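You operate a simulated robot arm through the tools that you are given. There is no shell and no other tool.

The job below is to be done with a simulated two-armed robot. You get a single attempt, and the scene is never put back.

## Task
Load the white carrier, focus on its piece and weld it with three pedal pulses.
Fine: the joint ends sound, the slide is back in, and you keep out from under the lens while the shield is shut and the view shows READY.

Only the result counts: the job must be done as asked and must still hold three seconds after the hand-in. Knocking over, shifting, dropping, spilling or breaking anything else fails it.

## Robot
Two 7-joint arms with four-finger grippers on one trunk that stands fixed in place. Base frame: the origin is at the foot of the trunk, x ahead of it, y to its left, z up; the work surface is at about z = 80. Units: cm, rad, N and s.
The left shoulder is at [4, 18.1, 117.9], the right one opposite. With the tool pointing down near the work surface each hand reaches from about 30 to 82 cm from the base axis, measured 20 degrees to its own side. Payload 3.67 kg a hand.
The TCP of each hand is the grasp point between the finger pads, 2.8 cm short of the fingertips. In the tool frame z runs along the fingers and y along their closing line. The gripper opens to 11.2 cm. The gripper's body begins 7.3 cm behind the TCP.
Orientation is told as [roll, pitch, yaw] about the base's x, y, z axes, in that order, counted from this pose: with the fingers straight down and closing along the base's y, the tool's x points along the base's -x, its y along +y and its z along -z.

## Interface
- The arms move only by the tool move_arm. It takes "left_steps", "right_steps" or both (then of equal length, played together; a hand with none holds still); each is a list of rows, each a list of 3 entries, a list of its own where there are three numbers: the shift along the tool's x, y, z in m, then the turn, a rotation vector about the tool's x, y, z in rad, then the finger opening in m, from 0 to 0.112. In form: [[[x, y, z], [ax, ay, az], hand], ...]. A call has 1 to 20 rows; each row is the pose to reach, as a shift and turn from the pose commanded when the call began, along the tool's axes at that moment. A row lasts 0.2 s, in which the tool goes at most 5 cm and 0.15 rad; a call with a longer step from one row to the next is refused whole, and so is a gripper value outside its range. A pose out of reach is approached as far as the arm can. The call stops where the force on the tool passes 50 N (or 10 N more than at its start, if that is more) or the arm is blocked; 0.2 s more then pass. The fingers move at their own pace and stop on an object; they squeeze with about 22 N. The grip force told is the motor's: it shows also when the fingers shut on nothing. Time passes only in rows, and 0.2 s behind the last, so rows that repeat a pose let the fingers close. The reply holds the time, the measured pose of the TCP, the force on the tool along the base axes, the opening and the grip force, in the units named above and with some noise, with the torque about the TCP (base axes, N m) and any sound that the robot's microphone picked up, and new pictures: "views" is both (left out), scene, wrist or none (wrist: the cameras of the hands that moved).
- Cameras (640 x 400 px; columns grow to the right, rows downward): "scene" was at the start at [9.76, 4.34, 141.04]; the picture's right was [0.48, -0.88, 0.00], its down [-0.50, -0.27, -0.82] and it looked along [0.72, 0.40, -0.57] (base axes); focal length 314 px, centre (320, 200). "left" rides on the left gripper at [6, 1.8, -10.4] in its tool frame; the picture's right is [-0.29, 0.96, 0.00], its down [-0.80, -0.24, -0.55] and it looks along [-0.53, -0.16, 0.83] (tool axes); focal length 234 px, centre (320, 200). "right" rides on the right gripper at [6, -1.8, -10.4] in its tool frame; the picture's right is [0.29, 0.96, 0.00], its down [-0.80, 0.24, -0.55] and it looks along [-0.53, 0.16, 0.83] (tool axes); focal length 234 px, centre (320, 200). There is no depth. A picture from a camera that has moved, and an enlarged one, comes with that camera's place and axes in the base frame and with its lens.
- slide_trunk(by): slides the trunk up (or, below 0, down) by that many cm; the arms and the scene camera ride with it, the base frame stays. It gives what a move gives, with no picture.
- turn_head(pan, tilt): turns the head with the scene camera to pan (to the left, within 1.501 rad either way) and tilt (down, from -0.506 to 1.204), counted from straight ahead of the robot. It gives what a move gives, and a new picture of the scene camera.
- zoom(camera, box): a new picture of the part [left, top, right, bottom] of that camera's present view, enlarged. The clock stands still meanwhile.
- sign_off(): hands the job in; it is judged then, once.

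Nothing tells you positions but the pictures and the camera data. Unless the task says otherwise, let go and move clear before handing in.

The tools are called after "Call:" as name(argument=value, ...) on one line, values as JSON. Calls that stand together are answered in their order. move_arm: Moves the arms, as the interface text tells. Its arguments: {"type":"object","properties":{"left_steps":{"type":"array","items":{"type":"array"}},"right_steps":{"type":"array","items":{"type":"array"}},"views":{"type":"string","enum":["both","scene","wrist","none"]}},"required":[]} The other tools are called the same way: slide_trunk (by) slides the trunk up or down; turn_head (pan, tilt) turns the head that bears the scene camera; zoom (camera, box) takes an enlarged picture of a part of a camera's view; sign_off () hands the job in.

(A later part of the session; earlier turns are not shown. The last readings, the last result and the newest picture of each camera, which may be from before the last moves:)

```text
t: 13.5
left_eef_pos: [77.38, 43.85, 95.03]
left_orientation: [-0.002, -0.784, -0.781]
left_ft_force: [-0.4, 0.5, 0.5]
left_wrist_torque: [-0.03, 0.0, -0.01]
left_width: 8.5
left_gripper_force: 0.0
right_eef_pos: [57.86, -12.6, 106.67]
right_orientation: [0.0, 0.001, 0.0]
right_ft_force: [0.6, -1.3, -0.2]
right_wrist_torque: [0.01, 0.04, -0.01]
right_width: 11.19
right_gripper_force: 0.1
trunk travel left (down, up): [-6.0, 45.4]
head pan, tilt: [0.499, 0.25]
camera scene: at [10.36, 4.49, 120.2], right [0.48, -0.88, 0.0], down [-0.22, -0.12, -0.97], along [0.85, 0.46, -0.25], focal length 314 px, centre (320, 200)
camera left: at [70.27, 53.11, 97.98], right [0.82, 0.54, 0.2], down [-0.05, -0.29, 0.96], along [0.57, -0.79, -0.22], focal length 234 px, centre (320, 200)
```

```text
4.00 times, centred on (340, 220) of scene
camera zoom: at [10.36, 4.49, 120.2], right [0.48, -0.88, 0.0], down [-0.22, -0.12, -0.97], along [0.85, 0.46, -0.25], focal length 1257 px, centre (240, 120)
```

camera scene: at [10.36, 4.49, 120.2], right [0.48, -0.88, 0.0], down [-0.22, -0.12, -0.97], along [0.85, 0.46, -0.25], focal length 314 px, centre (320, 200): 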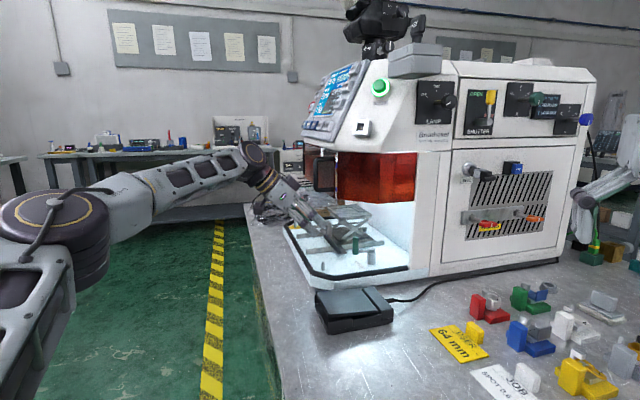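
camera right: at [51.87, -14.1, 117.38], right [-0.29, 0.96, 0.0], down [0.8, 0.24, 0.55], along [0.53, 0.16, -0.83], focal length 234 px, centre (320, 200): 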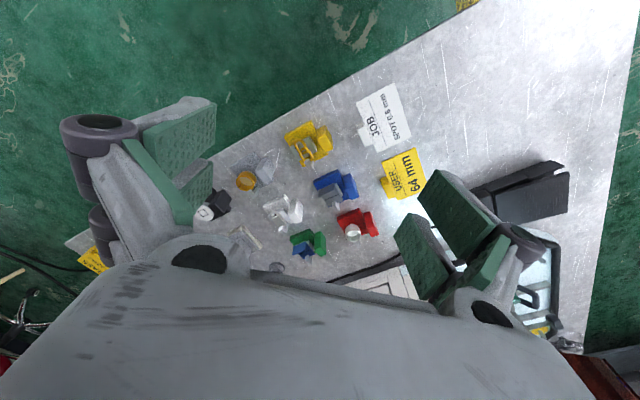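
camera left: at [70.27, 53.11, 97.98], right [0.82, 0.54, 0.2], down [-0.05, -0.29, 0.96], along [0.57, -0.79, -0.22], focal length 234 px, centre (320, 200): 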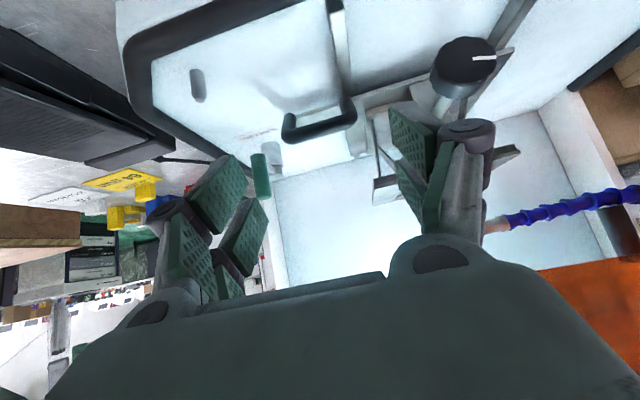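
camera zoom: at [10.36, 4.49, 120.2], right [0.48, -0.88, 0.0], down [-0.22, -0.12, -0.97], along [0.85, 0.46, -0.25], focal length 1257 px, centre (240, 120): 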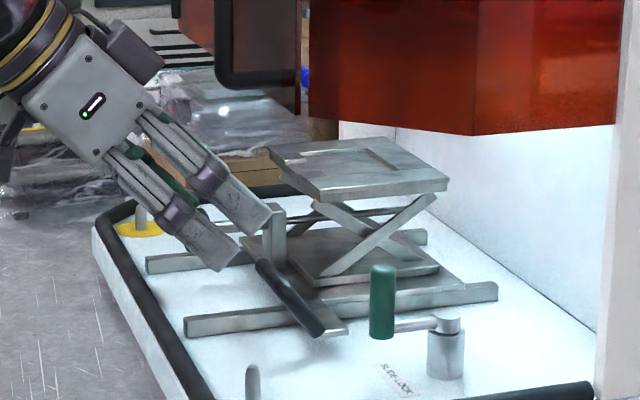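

The blue argon hose is inside the chamber, and the pull handle is centred between the fingers. I'll advance 8 cm along the tool axis and close on the handle's legs.

Call:
move_arm(left_steps=[[[0, 0, 0.03], [0, 0, 0], 0.085], [[0, 0, 0.055], [0, 0, 0], 0.085], [[0, 0, 0.07], [0, 0, 0], 0.085], [[0, 0, 0.082], [0, 0, 0], 0.085], [[0, 0, 0.082], [0, 0, 0], 0.085]], views="wrist")

Call:
zoom(camera="left", box=[180, 30, 460, 205])

Call:
zoom(camera="scene", box=[290, 200, 390, 262])

```text
t: 14.7
left_eef_pos: [81.1, 39.96, 89.14]
left_orientation: [-0.001, -0.784, -0.785]
left_ft_force: [-0.3, 0.1, 0.5]
left_wrist_torque: [-0.01, -0.04, 0.0]
left_width: 8.48
left_gripper_force: 0.0
right_eef_pos: [57.71, -12.6, 106.86]
right_orientation: [0.0, -0.001, 0.001]
right_ft_force: [0.4, 0.3, -0.4]
right_wrist_torque: [0.03, -0.02, 0.02]
right_width: 11.2
right_gripper_force: 0.0
trunk travel left (down, up): [-6.0, 45.4]
head pan, tilt: [0.499, 0.25]
camera left: at [74.1, 49.24, 92.24], right [0.82, 0.53, 0.2], down [-0.05, -0.29, 0.96], along [0.57, -0.79, -0.21], focal length 234 px, centre (320, 200)
```

left: 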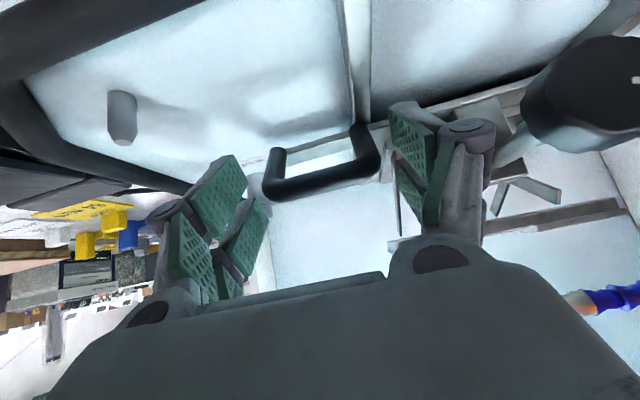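

```text
2.29 times, centred on (320, 118) of left
camera zoom: at [74.1, 49.24, 92.24], right [0.82, 0.53, 0.2], down [-0.05, -0.29, 0.96], along [0.57, -0.79, -0.21], focal length 535 px, centre (320, 389)
```

zoom: 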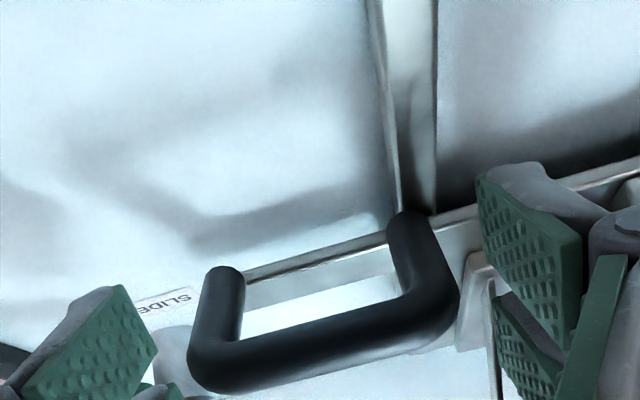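

```text
6.40 times, centred on (340, 231) of scene
camera zoom: at [10.21, 4.56, 120.22], right [0.48, -0.88, 0.0], down [-0.22, -0.12, -0.97], along [0.85, 0.46, -0.25], focal length 2011 px, centre (192, 2)
```

zoom: 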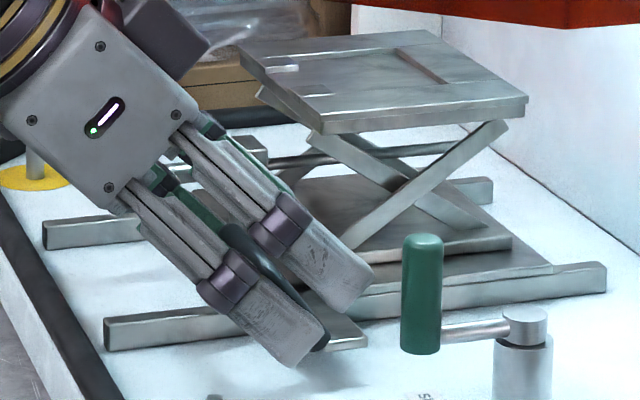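

The handle lies between the pads. I'll close on it.

Call:
move_arm(left_steps=[[[0, 0, 0], [0, 0, 0], 0.07], [[0, 0, 0], [0, 0, 0], 0.05], [[0, 0, 0], [0, 0, 0], 0.05], [[0, 0, 0], [0, 0, 0], 0.05]], views="wrist")

```text
t: 15.7
left_eef_pos: [81.37, 40.11, 89.23]
left_orientation: [0.002, -0.785, -0.783]
left_ft_force: [8.2, 6.9, 4.6]
left_wrist_torque: [0.48, -0.31, 0.32]
left_width: 6.32
left_gripper_force: 45.2
right_eef_pos: [57.73, -12.5, 106.92]
right_orientation: [0.001, 0.0, -0.001]
right_ft_force: [0.6, 0.2, 0.4]
right_wrist_torque: [0.04, 0.02, 0.03]
right_width: 11.22
right_gripper_force: 0.1
trunk travel left (down, up): [-6.0, 45.4]
head pan, tilt: [0.499, 0.25]
camera left: at [74.14, 49.36, 92.26], right [0.82, 0.54, 0.2], down [-0.05, -0.29, 0.96], along [0.57, -0.79, -0.21], focal length 234 px, centre (320, 200)
```

left: 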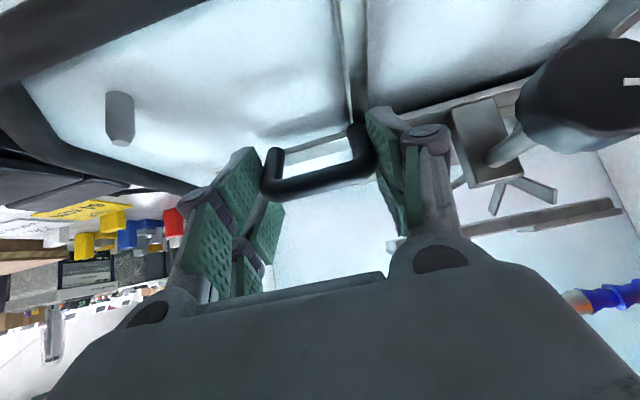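

Gripped at 6.3 cm. Now a gentle test pull of about 2 cm toward the front, watching the force, to see whether the slide is locked.

Call:
move_arm(left_steps=[[[0.0025, 0.002, -0.0025], [0, 0, 0], 0.05], [[0.005, 0.002, -0.005], [0, 0, 0], 0.05], [[0.0075, 0.002, -0.0075], [0, 0, 0], 0.05], [[0.01, 0.002, -0.01], [0, 0, 0], 0.05]], views="wrist")

```text
t: 16.7
left_eef_pos: [80.27, 41.0, 89.17]
left_orientation: [-0.002, -0.783, -0.786]
left_ft_force: [-1.3, -3.7, 4.4]
left_wrist_torque: [-1.12, -0.56, -0.4]
left_width: 6.33
left_gripper_force: 44.7
right_eef_pos: [57.64, -12.68, 106.94]
right_orientation: [-0.001, -0.002, 0.0]
right_ft_force: [0.2, 0.6, -0.1]
right_wrist_torque: [-0.02, -0.02, -0.02]
right_width: 11.21
right_gripper_force: 0.1
trunk travel left (down, up): [-6.0, 45.4]
head pan, tilt: [0.499, 0.25]
camera left: at [73.26, 50.33, 92.28], right [0.82, 0.53, 0.2], down [-0.05, -0.29, 0.96], along [0.57, -0.79, -0.21], focal length 234 px, centre (320, 200)
```

left: 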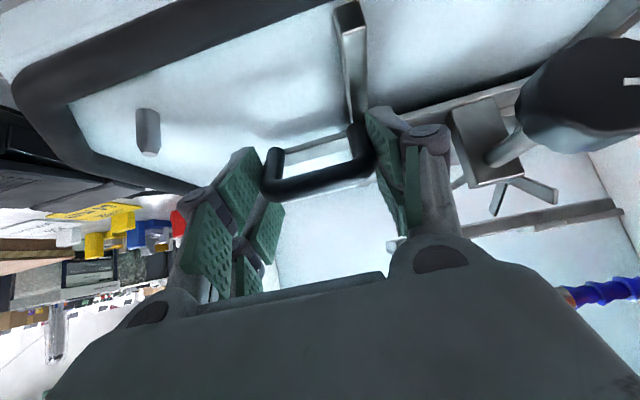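

The slide follows freely, so it isn't locked. I'll check the panel, then pull it further out.

Call:
zoom(camera="scene", box=[300, 50, 380, 150])

Call:
move_arm(left_steps=[[[0.012, 0, -0.012], [0, 0, 0], 0.05], [[0.024, 0, -0.024], [0, 0, 0], 0.05], [[0.036, 0, -0.036], [0, 0, 0], 0.05], [[0.048, 0, -0.048], [0, 0, 0], 0.05]])

```text
4.00 times, centred on (340, 100) of scene
camera zoom: at [10.13, 4.52, 120.22], right [0.48, -0.88, 0.0], down [-0.22, -0.12, -0.97], along [0.85, 0.46, -0.25], focal length 1257 px, centre (240, 600)
```

zoom: 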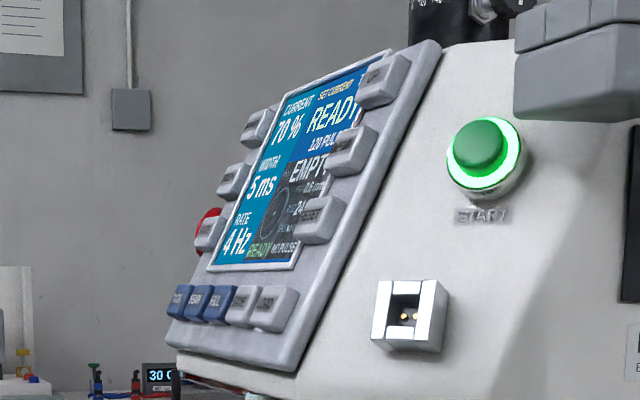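

```text
t: 17.7
left_eef_pos: [75.51, 45.87, 89.29]
left_orientation: [0.001, -0.78, -0.786]
left_ft_force: [-11.8, -9.5, 1.0]
left_wrist_torque: [-0.18, 0.23, -0.4]
left_width: 6.31
left_gripper_force: 45.2
right_eef_pos: [57.55, -12.74, 106.93]
right_orientation: [0.001, -0.001, -0.001]
right_ft_force: [0.3, 0.0, 0.4]
right_wrist_torque: [0.0, 0.01, 0.01]
right_width: 11.19
right_gripper_force: 0.1
trunk travel left (down, up): [-6.0, 45.4]
head pan, tilt: [0.499, 0.25]
camera scene: at [10.06, 4.47, 120.23], right [0.48, -0.88, 0.0], down [-0.22, -0.12, -0.97], along [0.85, 0.46, -0.25], focal length 314 px, centre (320, 200)
camera left: at [68.46, 55.13, 92.31], right [0.82, 0.53, 0.2], down [-0.05, -0.29, 0.95], along [0.57, -0.79, -0.22], focal length 234 px, centre (320, 200)
```

scene: 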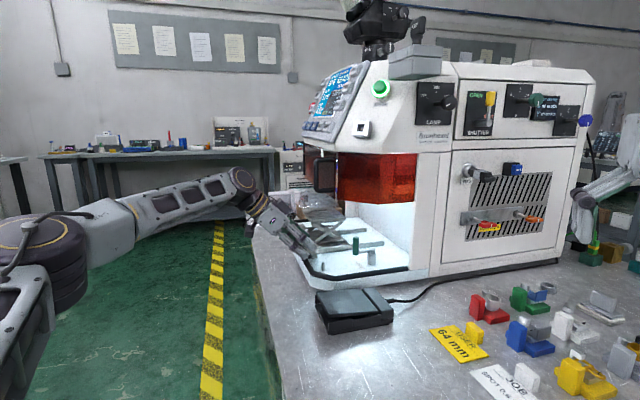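
left: 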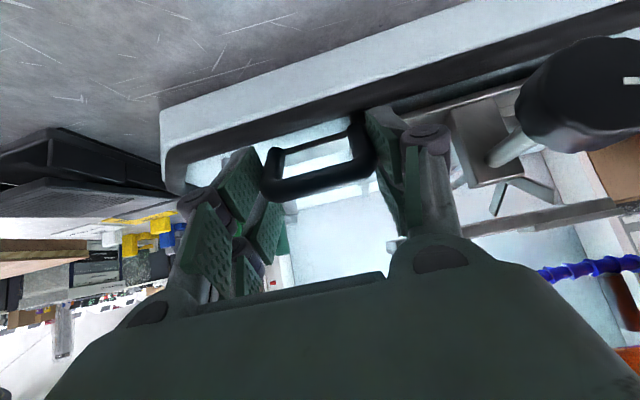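

The slide has come out about 8 cm with light force. I'll continue in small steps with a small side correction until it reaches its stop.

Call:
move_arm(left_steps=[[[0.007, -0.002, -0.007], [0, 0, 0], 0.05], [[0.014, -0.003, -0.014], [0, 0, 0], 0.05], [[0.021, -0.003, -0.021], [0, 0, 0], 0.05], [[0.028, -0.003, -0.028], [0, 0, 0], 0.05]])

Call:
zoom(camera="scene", box=[260, 170, 400, 290])

```text
t: 18.7
left_eef_pos: [72.7, 48.61, 89.18]
left_orientation: [0.002, -0.786, -0.784]
left_ft_force: [5.4, 4.4, 4.8]
left_wrist_torque: [0.83, -0.13, -0.09]
left_width: 6.27
left_gripper_force: 44.8
right_eef_pos: [57.73, -12.43, 106.97]
right_orientation: [0.001, -0.001, -0.001]
right_ft_force: [-0.4, -0.1, -0.3]
right_wrist_torque: [-0.01, -0.01, 0.02]
right_width: 11.21
right_gripper_force: 0.1
trunk travel left (down, up): [-6.0, 45.4]
head pan, tilt: [0.499, 0.25]
camera scene: at [10.22, 4.59, 120.22], right [0.48, -0.88, 0.0], down [-0.22, -0.12, -0.97], along [0.85, 0.46, -0.25], focal length 314 px, centre (320, 200)
camera left: at [65.53, 57.95, 92.27], right [0.82, 0.54, 0.21], down [-0.05, -0.29, 0.96], along [0.57, -0.79, -0.21], focal length 234 px, centre (320, 200)
```

scene: 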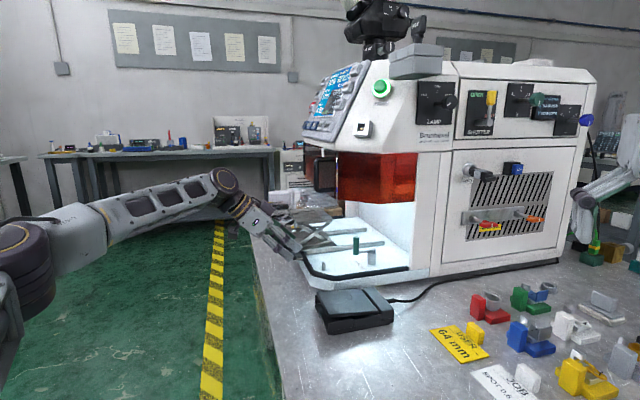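
left: 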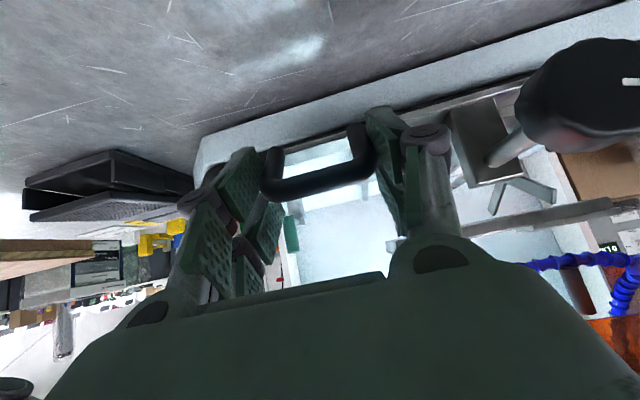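

```text
3.33 times, centred on (330, 230) of scene
camera zoom: at [10.22, 4.59, 120.22], right [0.48, -0.88, 0.0], down [-0.22, -0.12, -0.97], along [0.85, 0.46, -0.25], focal length 1048 px, centre (287, 100)
```

zoom: 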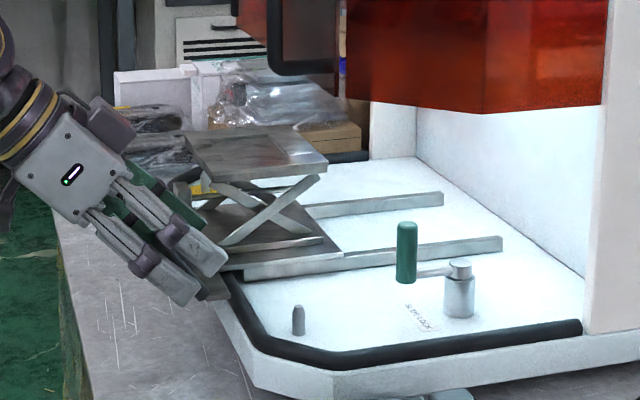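

The slide is about 12 cm out, platform now in front of the shield. I'll try a little further for more room, watching for the stop.

Call:
move_arm(left_steps=[[[0.005, 0, -0.005], [0, 0, 0], 0.05], [[0.01, 0, -0.01], [0, 0, 0], 0.05], [[0.014, 0, -0.014], [0, 0, 0], 0.05], [[0.014, 0, -0.014], [0, 0, 0], 0.05]])

Call:
zoom(camera="scene", box=[260, 170, 400, 290])

```text
t: 19.7
left_eef_pos: [71.26, 49.99, 89.16]
left_orientation: [0.002, -0.786, -0.78]
left_ft_force: [16.4, 13.5, 10.9]
left_wrist_torque: [0.68, -0.47, 0.38]
left_width: 6.31
left_gripper_force: 44.5
right_eef_pos: [57.87, -12.39, 106.87]
right_orientation: [-0.001, 0.0, 0.0]
right_ft_force: [-0.1, -0.3, -0.5]
right_wrist_torque: [-0.03, 0.01, 0.06]
right_width: 11.19
right_gripper_force: 0.1
trunk travel left (down, up): [-6.0, 45.4]
head pan, tilt: [0.499, 0.25]
camera scene: at [10.28, 4.64, 120.21], right [0.48, -0.88, 0.0], down [-0.22, -0.12, -0.97], along [0.85, 0.46, -0.25], focal length 314 px, centre (320, 200)
camera left: at [64.13, 59.34, 92.26], right [0.82, 0.54, 0.2], down [-0.05, -0.29, 0.96], along [0.57, -0.79, -0.21], focal length 234 px, centre (320, 200)
```

scene: 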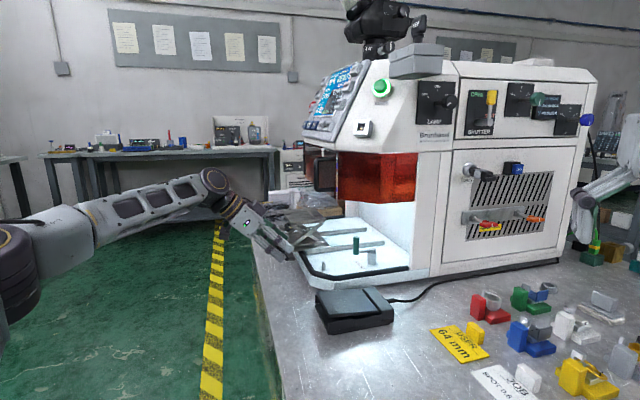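
left: 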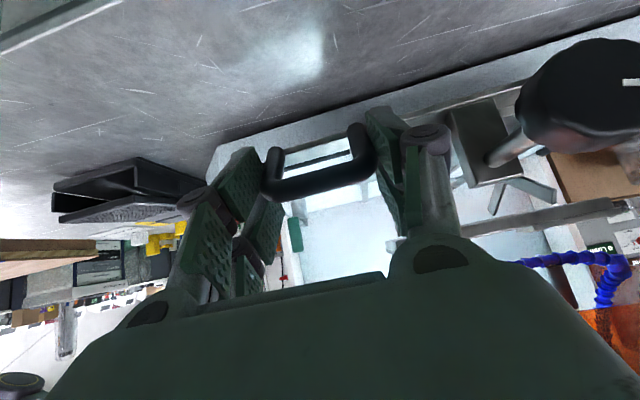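

```text
3.33 times, centred on (330, 230) of scene
camera zoom: at [10.28, 4.64, 120.21], right [0.48, -0.88, 0.0], down [-0.22, -0.12, -0.97], along [0.85, 0.46, -0.25], focal length 1048 px, centre (287, 100)
```

zoom: 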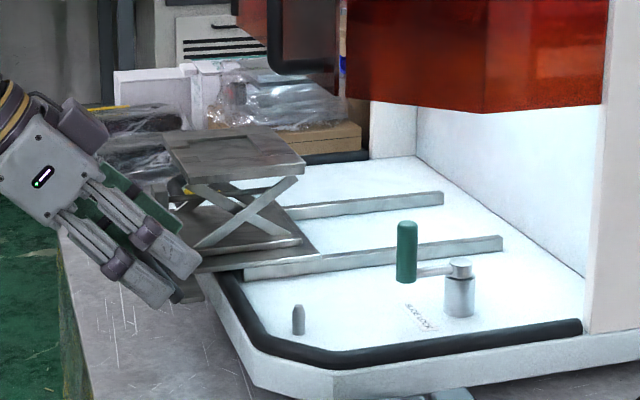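

The slide is about 14 cm out — enough. I'll open the fingers and back away along the tool axis.

Call:
move_arm(left_steps=[[[0, 0.003, 0], [0, 0, 0], 0.085], [[0, 0.003, 0], [0, 0, 0], 0.085], [[0, 0.003, 0], [0, 0, 0], 0.085], [[0, 0.003, -0.03], [0, 0, 0], 0.085], [[0, 0.003, -0.07], [0, 0, 0], 0.085], [[-0.01, 0.003, -0.12], [0, 0, 0], 0.085], [[-0.03, 0.003, -0.15], [0, 0, 0], 0.085], [[-0.06, 0.003, -0.17], [0, 0, 0], 0.085], [[-0.09, 0.003, -0.18], [0, 0, 0], 0.085]])

Call:
zoom(camera="left", box=[240, 40, 480, 220])

Call:
zoom(camera="scene", box=[280, 190, 360, 260])

Call:
zoom(camera="scene", box=[300, 50, 380, 150])

```text
refused: row 6 steps farther than a row can; nothing moved
```

```text
2.22 times, centred on (360, 130) of left
camera zoom: at [64.13, 59.34, 92.26], right [0.82, 0.54, 0.2], down [-0.05, -0.29, 0.96], along [0.57, -0.79, -0.21], focal length 520 px, centre (231, 356)
```

zoom: 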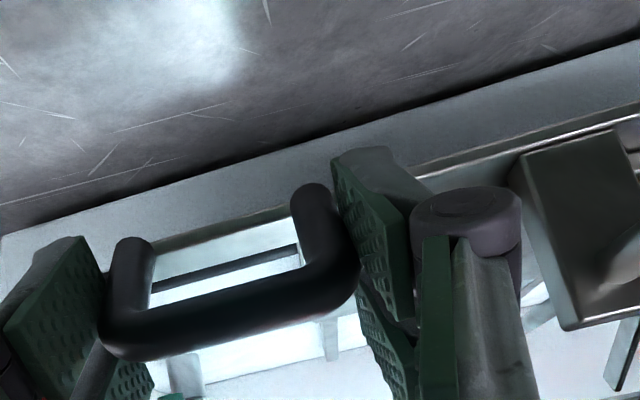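

```text
5.71 times, centred on (320, 225) of scene
camera zoom: at [10.28, 4.64, 120.21], right [0.48, -0.88, 0.0], down [-0.22, -0.12, -0.97], along [0.85, 0.46, -0.25], focal length 1796 px, centre (320, 57)
```

zoom: 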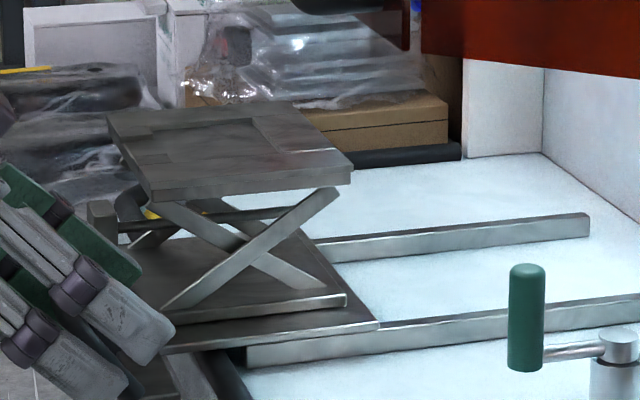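

```text
4.00 times, centred on (340, 100) of scene
camera zoom: at [10.28, 4.64, 120.21], right [0.48, -0.88, 0.0], down [-0.22, -0.12, -0.97], along [0.85, 0.46, -0.25], focal length 1257 px, centre (240, 600)
```

zoom: 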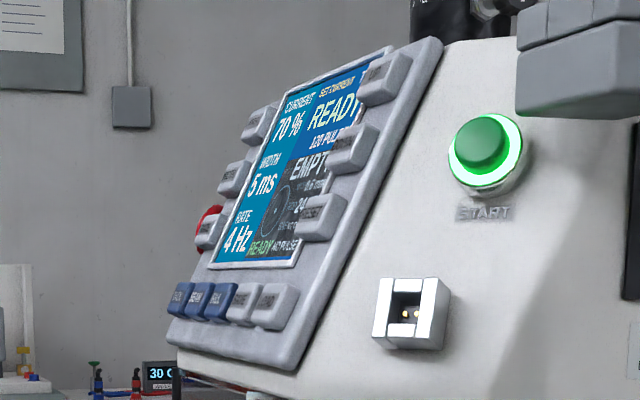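

The move was refused because one step was slightly too long; I'll reissue it with shorter steps.

Call:
move_arm(left_steps=[[[0, 0.003, 0], [0, 0, 0], 0.085], [[0, 0.003, 0], [0, 0, 0], 0.085], [[0, 0.003, 0], [0, 0, 0], 0.085], [[0, 0.003, -0.03], [0, 0, 0], 0.085], [[0, 0.003, -0.07], [0, 0, 0], 0.085], [[-0.01, 0.003, -0.11], [0, 0, 0], 0.085], [[-0.03, 0.003, -0.14], [0, 0, 0], 0.085], [[-0.06, 0.003, -0.17], [0, 0, 0], 0.085], [[-0.09, 0.003, -0.19], [0, 0, 0], 0.085]])

Call:
zoom(camera="left", box=[240, 40, 480, 220])

Call:
zoom(camera="scene", box=[280, 190, 360, 260])

```text
t: 21.7
left_eef_pos: [66.41, 54.77, 109.17]
left_orientation: [0.0, -0.784, -0.784]
left_ft_force: [0.2, -0.4, -0.2]
left_wrist_torque: [0.06, 0.02, 0.01]
left_width: 8.51
left_gripper_force: 0.1
right_eef_pos: [57.69, -12.65, 106.8]
right_orientation: [0.0, 0.0, 0.001]
right_ft_force: [0.0, 0.4, 0.3]
right_wrist_torque: [0.03, -0.01, 0.01]
right_width: 11.22
right_gripper_force: 0.0
trunk travel left (down, up): [-6.0, 45.4]
head pan, tilt: [0.499, 0.25]
camera scene: at [10.24, 4.47, 120.21], right [0.48, -0.88, 0.0], down [-0.22, -0.12, -0.97], along [0.85, 0.46, -0.25], focal length 314 px, centre (320, 200)
camera left: at [59.31, 64.17, 112.29], right [0.82, 0.53, 0.2], down [-0.05, -0.29, 0.95], along [0.57, -0.79, -0.22], focal length 234 px, centre (320, 200)
```

scene: 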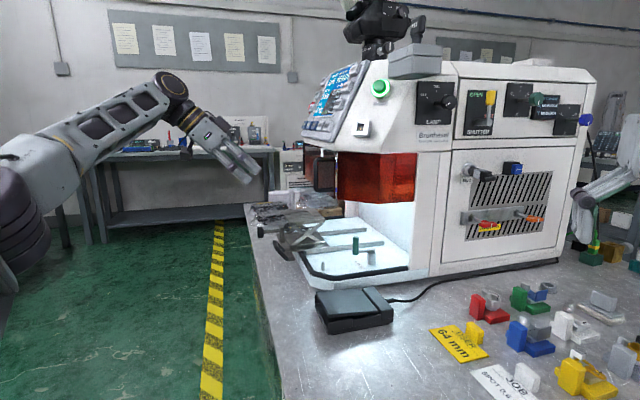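
left: 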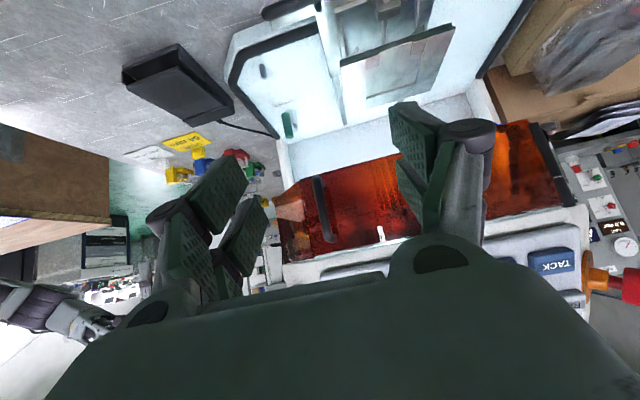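

```text
2.22 times, centred on (360, 130) of left
camera zoom: at [59.31, 64.17, 112.29], right [0.82, 0.53, 0.2], down [-0.05, -0.29, 0.95], along [0.57, -0.79, -0.22], focal length 520 px, centre (231, 356)
```

zoom: 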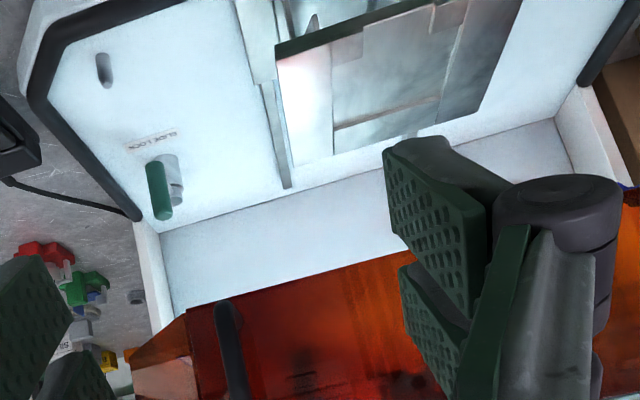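

```text
5.71 times, centred on (320, 225) of scene
camera zoom: at [10.24, 4.47, 120.21], right [0.48, -0.88, 0.0], down [-0.22, -0.12, -0.97], along [0.85, 0.46, -0.25], focal length 1796 px, centre (320, 57)
```

zoom: 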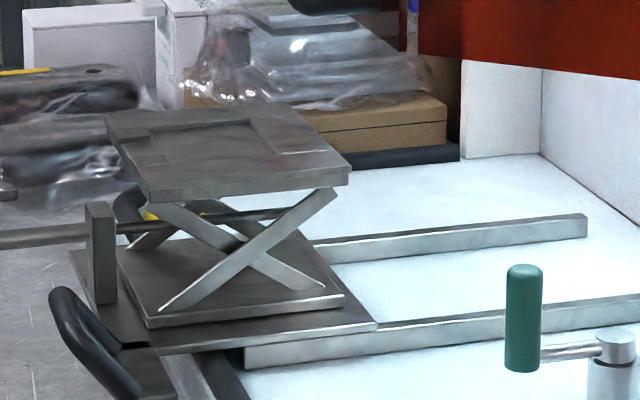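

The slide is out; the jack's top plate has a stepped pocket for the carrier. I'll tilt the left hand more upright and look down at the pocket to get its exact place.

Call:
move_arm(left_steps=[[[0.005, 0.03, 0.005], [0, 0.145, 0], 0.085], [[0.01, 0.06, 0.01], [0, 0.29, 0], 0.085], [[0.0205, 0.0905, 0.0205], [0, 0.436, 0], 0.085]], views="wrist")

Call:
zoom(camera="left", box=[240, 100, 400, 220])

```text
t: 22.5
left_eef_pos: [67.57, 57.39, 103.1]
left_orientation: [-0.004, -0.357, -0.781]
left_ft_force: [1.4, -0.5, -0.8]
left_wrist_torque: [0.0, 0.08, -0.03]
left_width: 8.51
left_gripper_force: 0.2
left hand out of reach, approached as far as the arm can: row 1, 2, 3
right_eef_pos: [58.31, -12.75, 106.44]
right_orientation: [0.0, 0.007, -0.001]
right_ft_force: [1.6, 0.2, -1.7]
right_wrist_torque: [0.06, 0.16, -0.04]
right_width: 11.18
right_gripper_force: 0.1
trunk travel left (down, up): [-6.0, 45.4]
head pan, tilt: [0.499, 0.25]
camera left: at [62.12, 65.11, 110.74], right [0.87, 0.49, 0.1], down [0.22, -0.56, 0.8], along [0.44, -0.67, -0.59], focal length 234 px, centre (320, 200)
```

left: 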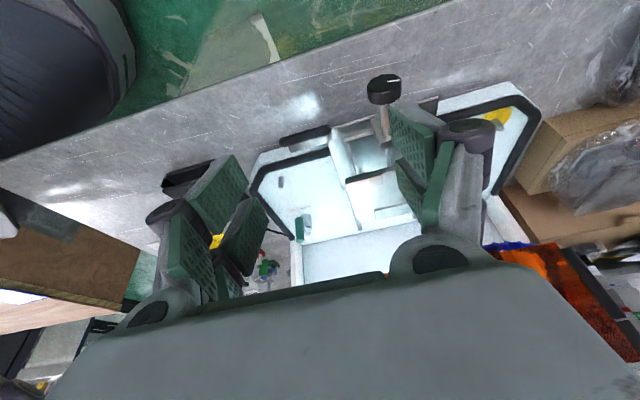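

```text
3.33 times, centred on (320, 160) of left
camera zoom: at [62.12, 65.11, 110.74], right [0.87, 0.49, 0.1], down [0.22, -0.56, 0.8], along [0.44, -0.67, -0.59], focal length 781 px, centre (320, 333)
```

zoom: 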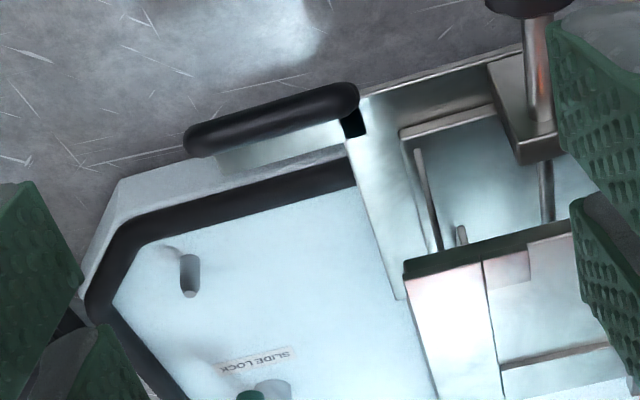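

The reach limit stopped it slightly short, but the pocket is partly visible. I'll zoom further on the platform from both cameras.

Call:
zoom(camera="scene", box=[290, 200, 330, 225])

Call:
zoom(camera="left", box=[330, 150, 430, 220])

```text
16.00 times, centred on (310, 212) of scene
camera zoom: at [10.82, 4.37, 120.15], right [0.48, -0.88, 0.0], down [-0.22, -0.12, -0.97], along [0.85, 0.46, -0.25], focal length 5028 px, centre (480, 0)
```

zoom: 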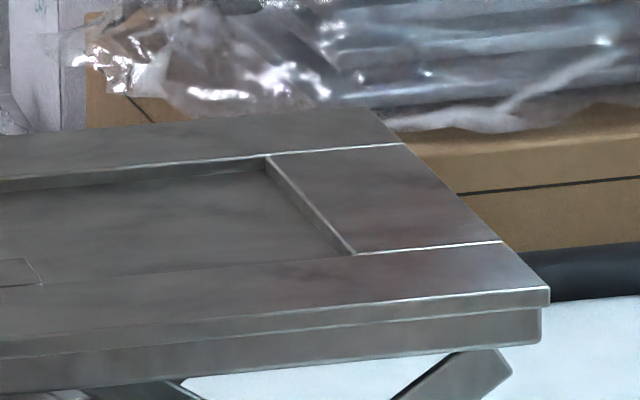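

```text
5.71 times, centred on (380, 185) of left
camera zoom: at [62.12, 65.11, 110.74], right [0.87, 0.49, 0.1], down [0.22, -0.56, 0.8], along [0.44, -0.67, -0.59], focal length 1338 px, centre (-23, 286)
```

zoom: 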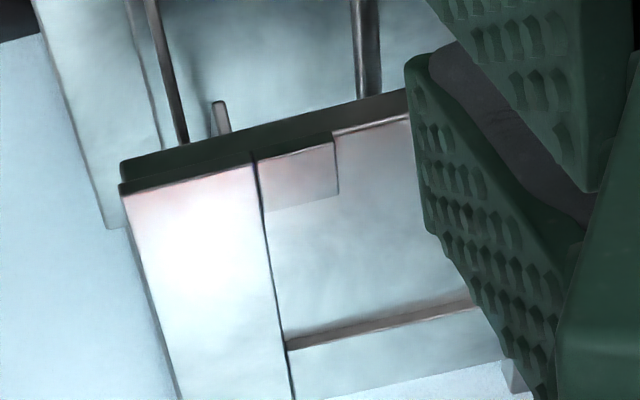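

The seat's centre is about 5 cm beyond what my left arm can reach with the fingers closing across the handle's width, so the carrier must be held with the hand pointing along the machine's width instead. I need precise carrier dimensions; I'll turn the head to it and zoom in.

Call:
turn_head(pan=-0.16, tilt=0.48)

Call:
zoom(camera="scene", box=[280, 175, 360, 225])

Call:
zoom(camera="scene", box=[300, 185, 340, 210])

```text
t: 23.5
left_eef_pos: [67.03, 57.67, 103.49]
left_orientation: [-0.001, -0.364, -0.784]
left_ft_force: [0.2, 0.6, 0.4]
left_wrist_torque: [0.02, 0.02, 0.0]
left_width: 8.48
left_gripper_force: 0.1
right_eef_pos: [57.73, -12.66, 106.91]
right_orientation: [0.001, 0.0, 0.0]
right_ft_force: [0.4, -0.2, -0.5]
right_wrist_torque: [0.0, 0.0, 0.0]
right_width: 11.23
right_gripper_force: 0.0
trunk travel left (down, up): [-6.0, 45.4]
head pan, tilt: [-0.161, 0.48]
camera scene: at [11.03, -1.36, 118.08], right [-0.16, -0.99, 0.0], down [-0.46, 0.07, -0.89], along [0.88, -0.14, -0.46], focal length 314 px, centre (320, 200)
```

scene: 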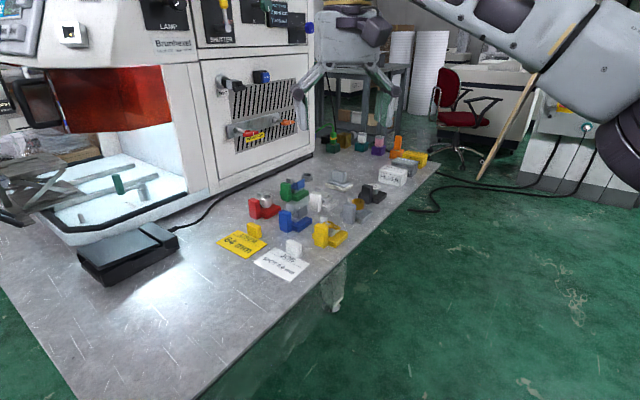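

```text
8.00 times, centred on (320, 200) of scene
camera zoom: at [11.03, -1.36, 118.08], right [-0.16, -0.99, 0.0], down [-0.46, 0.07, -0.89], along [0.88, -0.14, -0.46], focal length 2514 px, centre (320, 200)
```

zoom: 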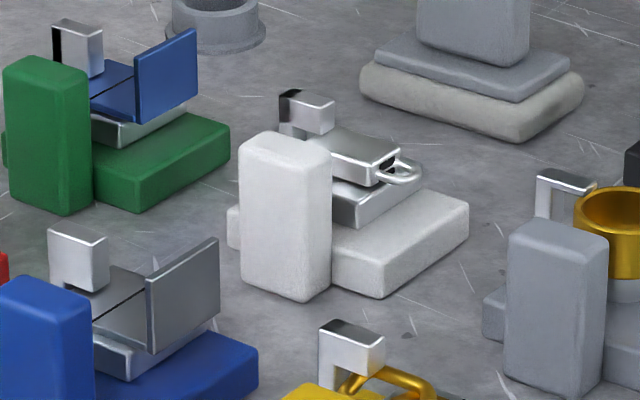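

```text
16.00 times, centred on (320, 198) of scene
camera zoom: at [11.03, -1.36, 118.08], right [-0.16, -0.99, 0.0], down [-0.46, 0.07, -0.89], along [0.88, -0.14, -0.46], focal length 5028 px, centre (320, 240)
```

zoom: 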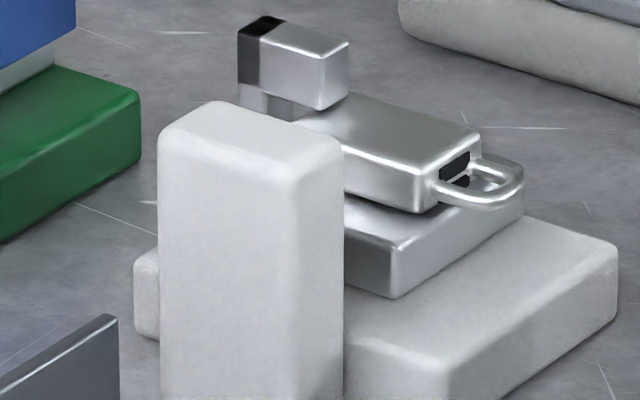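

I now have good dimensions: white's handle block ≈1.4×2.4×4.7 cm centred at (78.0, -11.1), base ≈5.1×5.7×1.2 cm. Plan: the right hand picks it by the handle and sets it on free table nearer the left arm; first I bring the right hand above the handle, turned 45°.

Call:
move_arm(right_steps=[[[-0.034, 0.003, 0.01], [0, 0, 0.131], 0.08], [[-0.068, 0.006, 0.025], [0, 0, 0.262], 0.06], [[-0.101, 0.008, 0.04], [0, 0, 0.393], 0.05], [[-0.135, 0.011, 0.06], [0, 0, 0.523], 0.05], [[-0.169, 0.013, 0.08], [0, 0, 0.654], 0.05], [[-0.202, 0.016, 0.1], [0, 0, 0.785], 0.05], [[-0.202, 0.016, 0.1], [0, 0, 0.785], 0.05]])

Call:
zoom(camera="right", box=[220, 120, 420, 245])

Call:
zoom(camera="scene", box=[260, 140, 380, 215])

```text
t: 25.1
left_eef_pos: [66.94, 57.75, 103.4]
left_orientation: [0.0, -0.365, -0.781]
left_ft_force: [-0.4, 0.5, -0.2]
left_wrist_torque: [-0.03, 0.0, 0.03]
left_width: 8.49
left_gripper_force: 0.0
right_eef_pos: [74.07, -11.91, 95.94]
right_orientation: [-0.001, -0.002, -0.785]
right_ft_force: [-0.6, 0.1, 0.5]
right_wrist_torque: [0.02, 0.02, 0.01]
right_width: 4.99
right_gripper_force: 0.0
right hand out of reach, approached as far as the arm can: row 5, 6, 7
trunk travel left (down, up): [-6.0, 45.4]
head pan, tilt: [-0.161, 0.48]
camera scene: at [11.0, -1.28, 118.08], right [-0.16, -0.99, 0.0], down [-0.46, 0.07, -0.89], along [0.88, -0.14, -0.46], focal length 314 px, centre (320, 200)
camera right: at [68.57, -8.8, 106.37], right [0.47, 0.88, 0.0], down [0.73, -0.39, 0.55], along [0.49, -0.26, -0.83], focal length 234 px, centre (320, 200)
```

scene: 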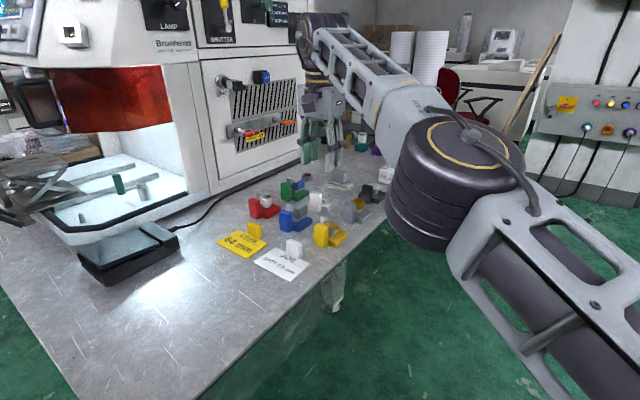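
right: 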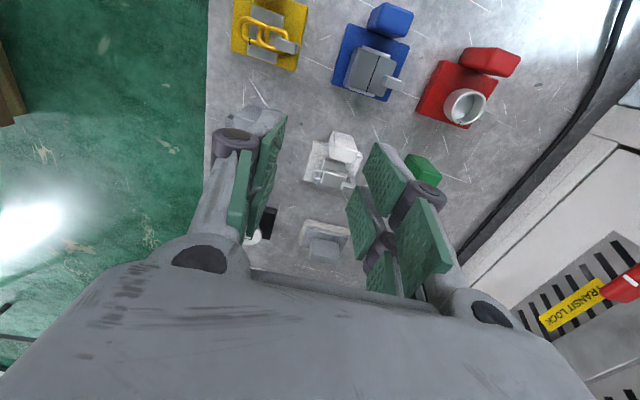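

```text
3.20 times, centred on (320, 182) of right
camera zoom: at [68.57, -8.8, 106.37], right [0.47, 0.88, 0.0], down [0.73, -0.39, 0.55], along [0.49, -0.26, -0.83], focal length 749 px, centre (320, 256)
```

zoom: 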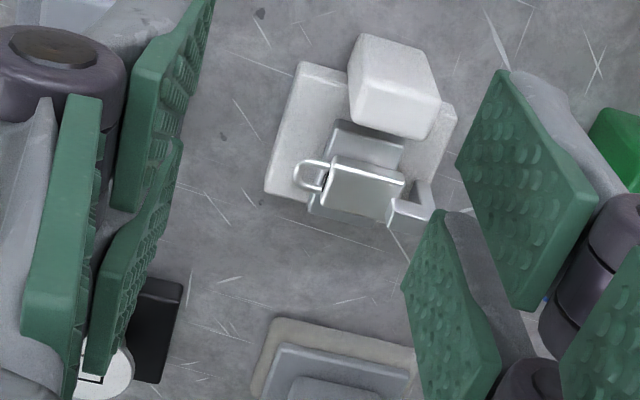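

```text
5.33 times, centred on (320, 178) of scene
camera zoom: at [11.0, -1.28, 118.08], right [-0.16, -0.99, 0.0], down [-0.46, 0.07, -0.89], along [0.88, -0.14, -0.46], focal length 1676 px, centre (320, 320)
```

zoom: 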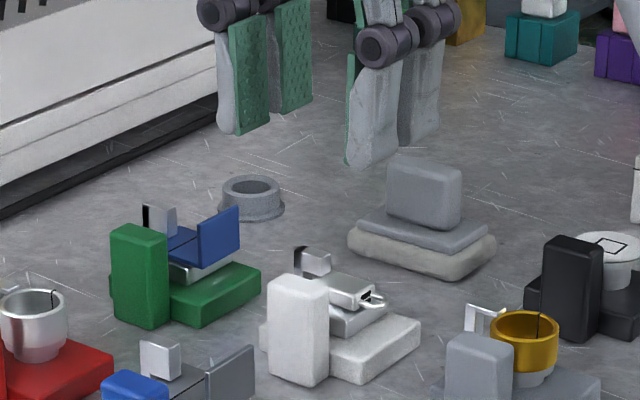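

The shoulder is too low for a tool-down reach; I'll raise the trunk 15 cm and retry. Both hands have free space above.

Call:
slide_trunk(by=15)

Call:
move_arm(right_steps=[[[-0.01, 0.005, 0.03], [0, 0, 0], 0.05], [[-0.018, 0.01, 0.06], [0, 0, 0], 0.05], [[-0.022, 0.015, 0.09], [0, 0, 0], 0.05], [[-0.022, 0.02, 0.12], [0, 0, 0], 0.05], [[-0.022, 0.0215, 0.15], [0, 0, 0], 0.05], [[-0.022, 0.0215, 0.15], [0, 0, 0], 0.05]])

Call:
zoom(camera="right", box=[220, 120, 420, 245])

```text
t: 26.9
left_eef_pos: [67.06, 57.66, 118.63]
left_orientation: [0.001, -0.365, -0.783]
left_ft_force: [1.3, -0.5, -0.4]
left_wrist_torque: [0.0, 0.02, 0.0]
left_width: 8.48
left_gripper_force: 0.2
right_eef_pos: [74.17, -11.91, 111.05]
right_orientation: [-0.003, 0.001, -0.787]
right_ft_force: [-0.7, 0.1, 0.5]
right_wrist_torque: [-0.04, 0.0, 0.02]
right_width: 4.98
right_gripper_force: 0.0
trunk travel left (down, up): [-21.0, 30.4]
head pan, tilt: [-0.161, 0.48]
```

```text
t: 28.3
left_eef_pos: [67.02, 57.59, 118.7]
left_orientation: [0.0, -0.364, -0.783]
left_ft_force: [-0.3, 0.7, -0.3]
left_wrist_torque: [0.0, 0.02, 0.0]
left_width: 8.5
left_gripper_force: 0.0
right_eef_pos: [77.42, -11.95, 95.96]
right_orientation: [-0.005, 0.002, -0.787]
right_ft_force: [-0.5, 0.0, 1.1]
right_wrist_torque: [0.01, 0.01, 0.04]
right_width: 4.99
right_gripper_force: 0.1
right hand out of reach, approached as far as the arm can: row 5, 6
trunk travel left (down, up): [-21.0, 30.4]
head pan, tilt: [-0.161, 0.48]
camera scene: at [11.0, -1.34, 133.24], right [-0.16, -0.99, 0.0], down [-0.46, 0.07, -0.89], along [0.88, -0.14, -0.46], focal length 314 px, centre (320, 200)
camera right: at [71.91, -8.93, 106.52], right [0.47, 0.88, 0.0], down [0.74, -0.39, 0.55], along [0.49, -0.26, -0.83], focal length 234 px, centre (320, 200)
```

scene: 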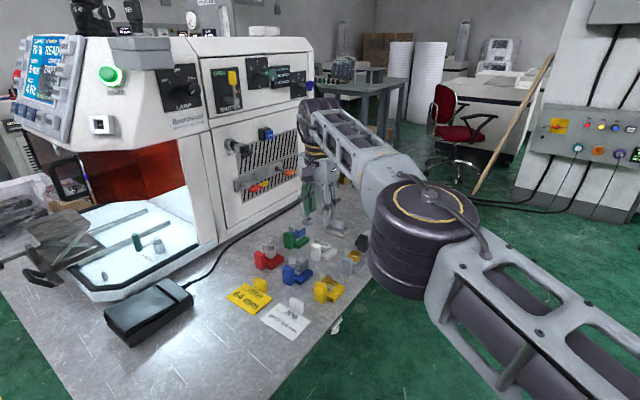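
right: 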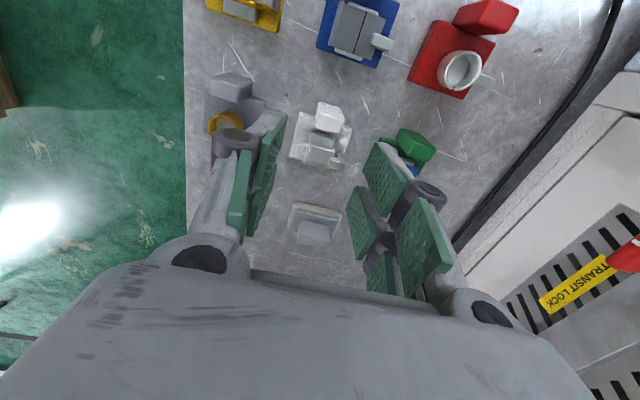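

```text
3.20 times, centred on (320, 182) of right
camera zoom: at [71.91, -8.93, 106.52], right [0.47, 0.88, 0.0], down [0.74, -0.39, 0.55], along [0.49, -0.26, -0.83], focal length 749 px, centre (320, 256)
```

zoom: 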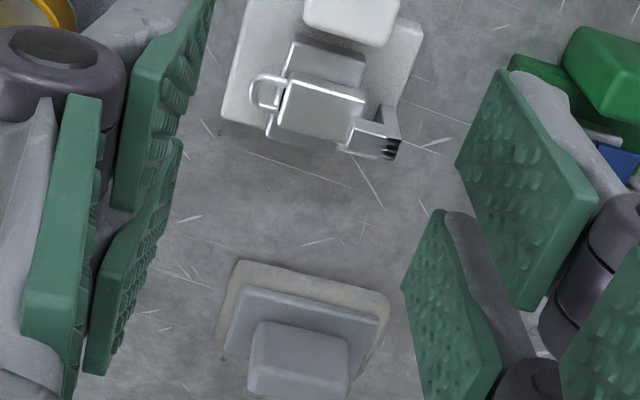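

The handle projects right below the hand. I'll correct about 9 mm sideways, descend with the fingers straddling the block, and grip it.

Call:
move_arm(right_steps=[[[0.003, 0.009, 0.02], [0, 0, 0], 0.05], [[0.003, 0.009, 0.055], [0, 0, 0], 0.05], [[0.003, 0.009, 0.085], [0, 0, 0], 0.05], [[0.003, 0.009, 0.105], [0, 0, 0], 0.05], [[0.003, 0.009, 0.115], [0, 0, 0], 0.05], [[0.003, 0.009, 0.115], [0, 0, 0], 0.05]])

Call:
zoom(camera="scene", box=[260, 200, 380, 275])

Call:
zoom(camera="right", box=[200, 50, 440, 200])

```text
t: 29.7
left_eef_pos: [67.03, 57.59, 118.63]
left_orientation: [0.0, -0.365, -0.784]
left_ft_force: [-0.2, 0.6, 0.0]
left_wrist_torque: [0.01, 0.0, -0.03]
left_width: 8.51
left_gripper_force: 0.0
right_eef_pos: [77.91, -11.01, 84.54]
right_orientation: [0.0, 0.0, -0.785]
right_ft_force: [-0.4, 0.1, 0.4]
right_wrist_torque: [0.03, -0.02, -0.02]
right_width: 5.0
right_gripper_force: 0.1
trunk travel left (down, up): [-21.0, 30.4]
head pan, tilt: [-0.161, 0.48]
camera scene: at [11.04, -1.37, 133.23], right [-0.16, -0.99, 0.0], down [-0.46, 0.07, -0.89], along [0.88, -0.14, -0.46], focal length 314 px, centre (320, 200)
camera right: at [72.41, -8.0, 95.01], right [0.47, 0.88, 0.0], down [0.73, -0.39, 0.55], along [0.49, -0.26, -0.83], focal length 234 px, centre (320, 200)
```

scene: 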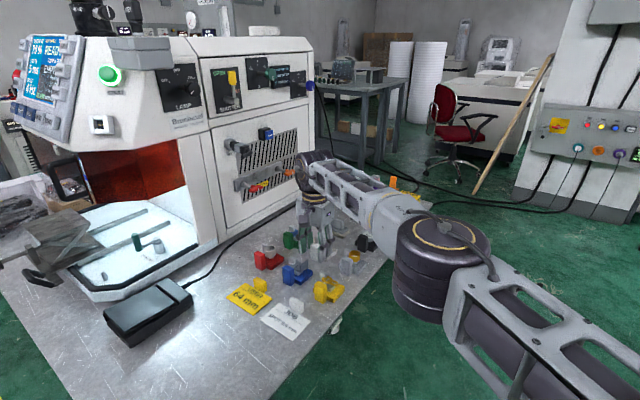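
right: 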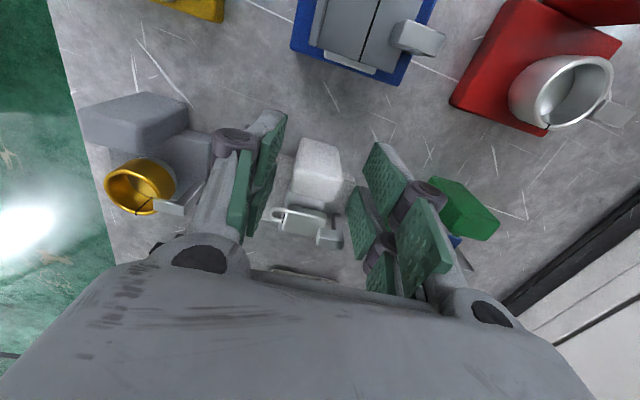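

```text
5.33 times, centred on (320, 238) of scene
camera zoom: at [11.04, -1.37, 133.23], right [-0.16, -0.99, 0.0], down [-0.46, 0.07, -0.89], along [0.88, -0.14, -0.46], focal length 1676 px, centre (320, 0)
```

zoom: 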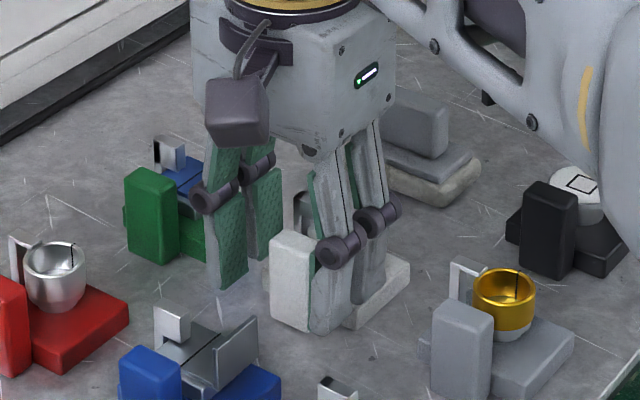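

```text
2.67 times, centred on (320, 125) of right
camera zoom: at [72.41, -8.0, 95.01], right [0.47, 0.88, 0.0], down [0.73, -0.39, 0.55], along [0.49, -0.26, -0.83], focal length 624 px, centre (320, 400)
```

zoom: 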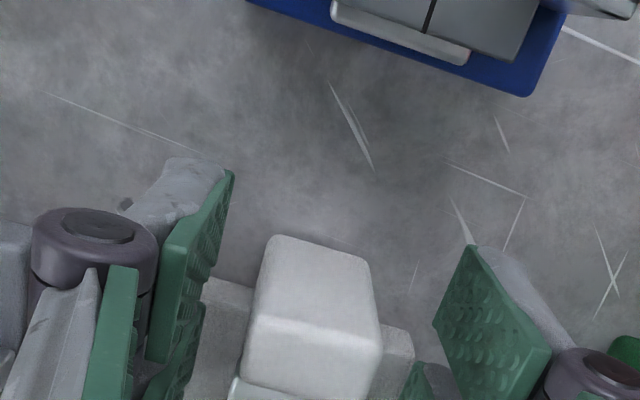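

The block sits between the pads. Closing the right gripper on it.

Call:
move_arm(right_steps=[[[0, 0, 0], [0, 0, 0], 0.035], [[0, 0, 0], [0, 0, 0], 0.02], [[0, 0, 0], [0, 0, 0], 0.015], [[0, 0, 0], [0, 0, 0], 0.015]], views="wrist")

```text
t: 30.7
left_eef_pos: [66.96, 57.5, 118.66]
left_orientation: [-0.001, -0.364, -0.782]
left_ft_force: [0.3, -0.5, 0.6]
left_wrist_torque: [0.02, 0.02, 0.02]
left_width: 8.48
left_gripper_force: 0.1
right_eef_pos: [77.77, -10.97, 84.52]
right_orientation: [-0.002, 0.0, -0.786]
right_ft_force: [1.0, -0.4, -0.5]
right_wrist_torque: [-0.07, 0.02, -0.02]
right_width: 2.59
right_gripper_force: 21.5
trunk travel left (down, up): [-21.0, 30.4]
head pan, tilt: [-0.161, 0.48]
camera right: at [72.41, -8.0, 95.02], right [0.47, 0.88, 0.0], down [0.73, -0.39, 0.55], along [0.49, -0.26, -0.83], focal length 234 px, centre (320, 200)
```

right: 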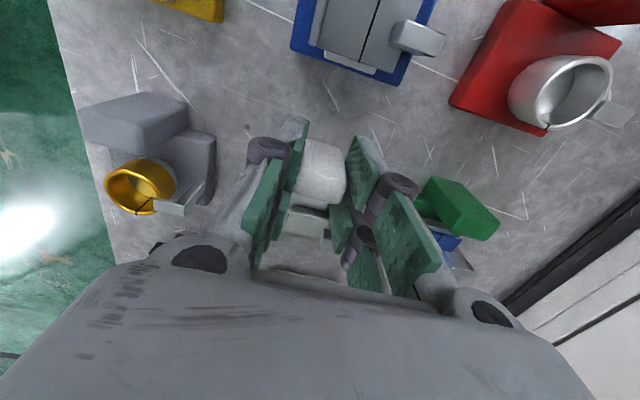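

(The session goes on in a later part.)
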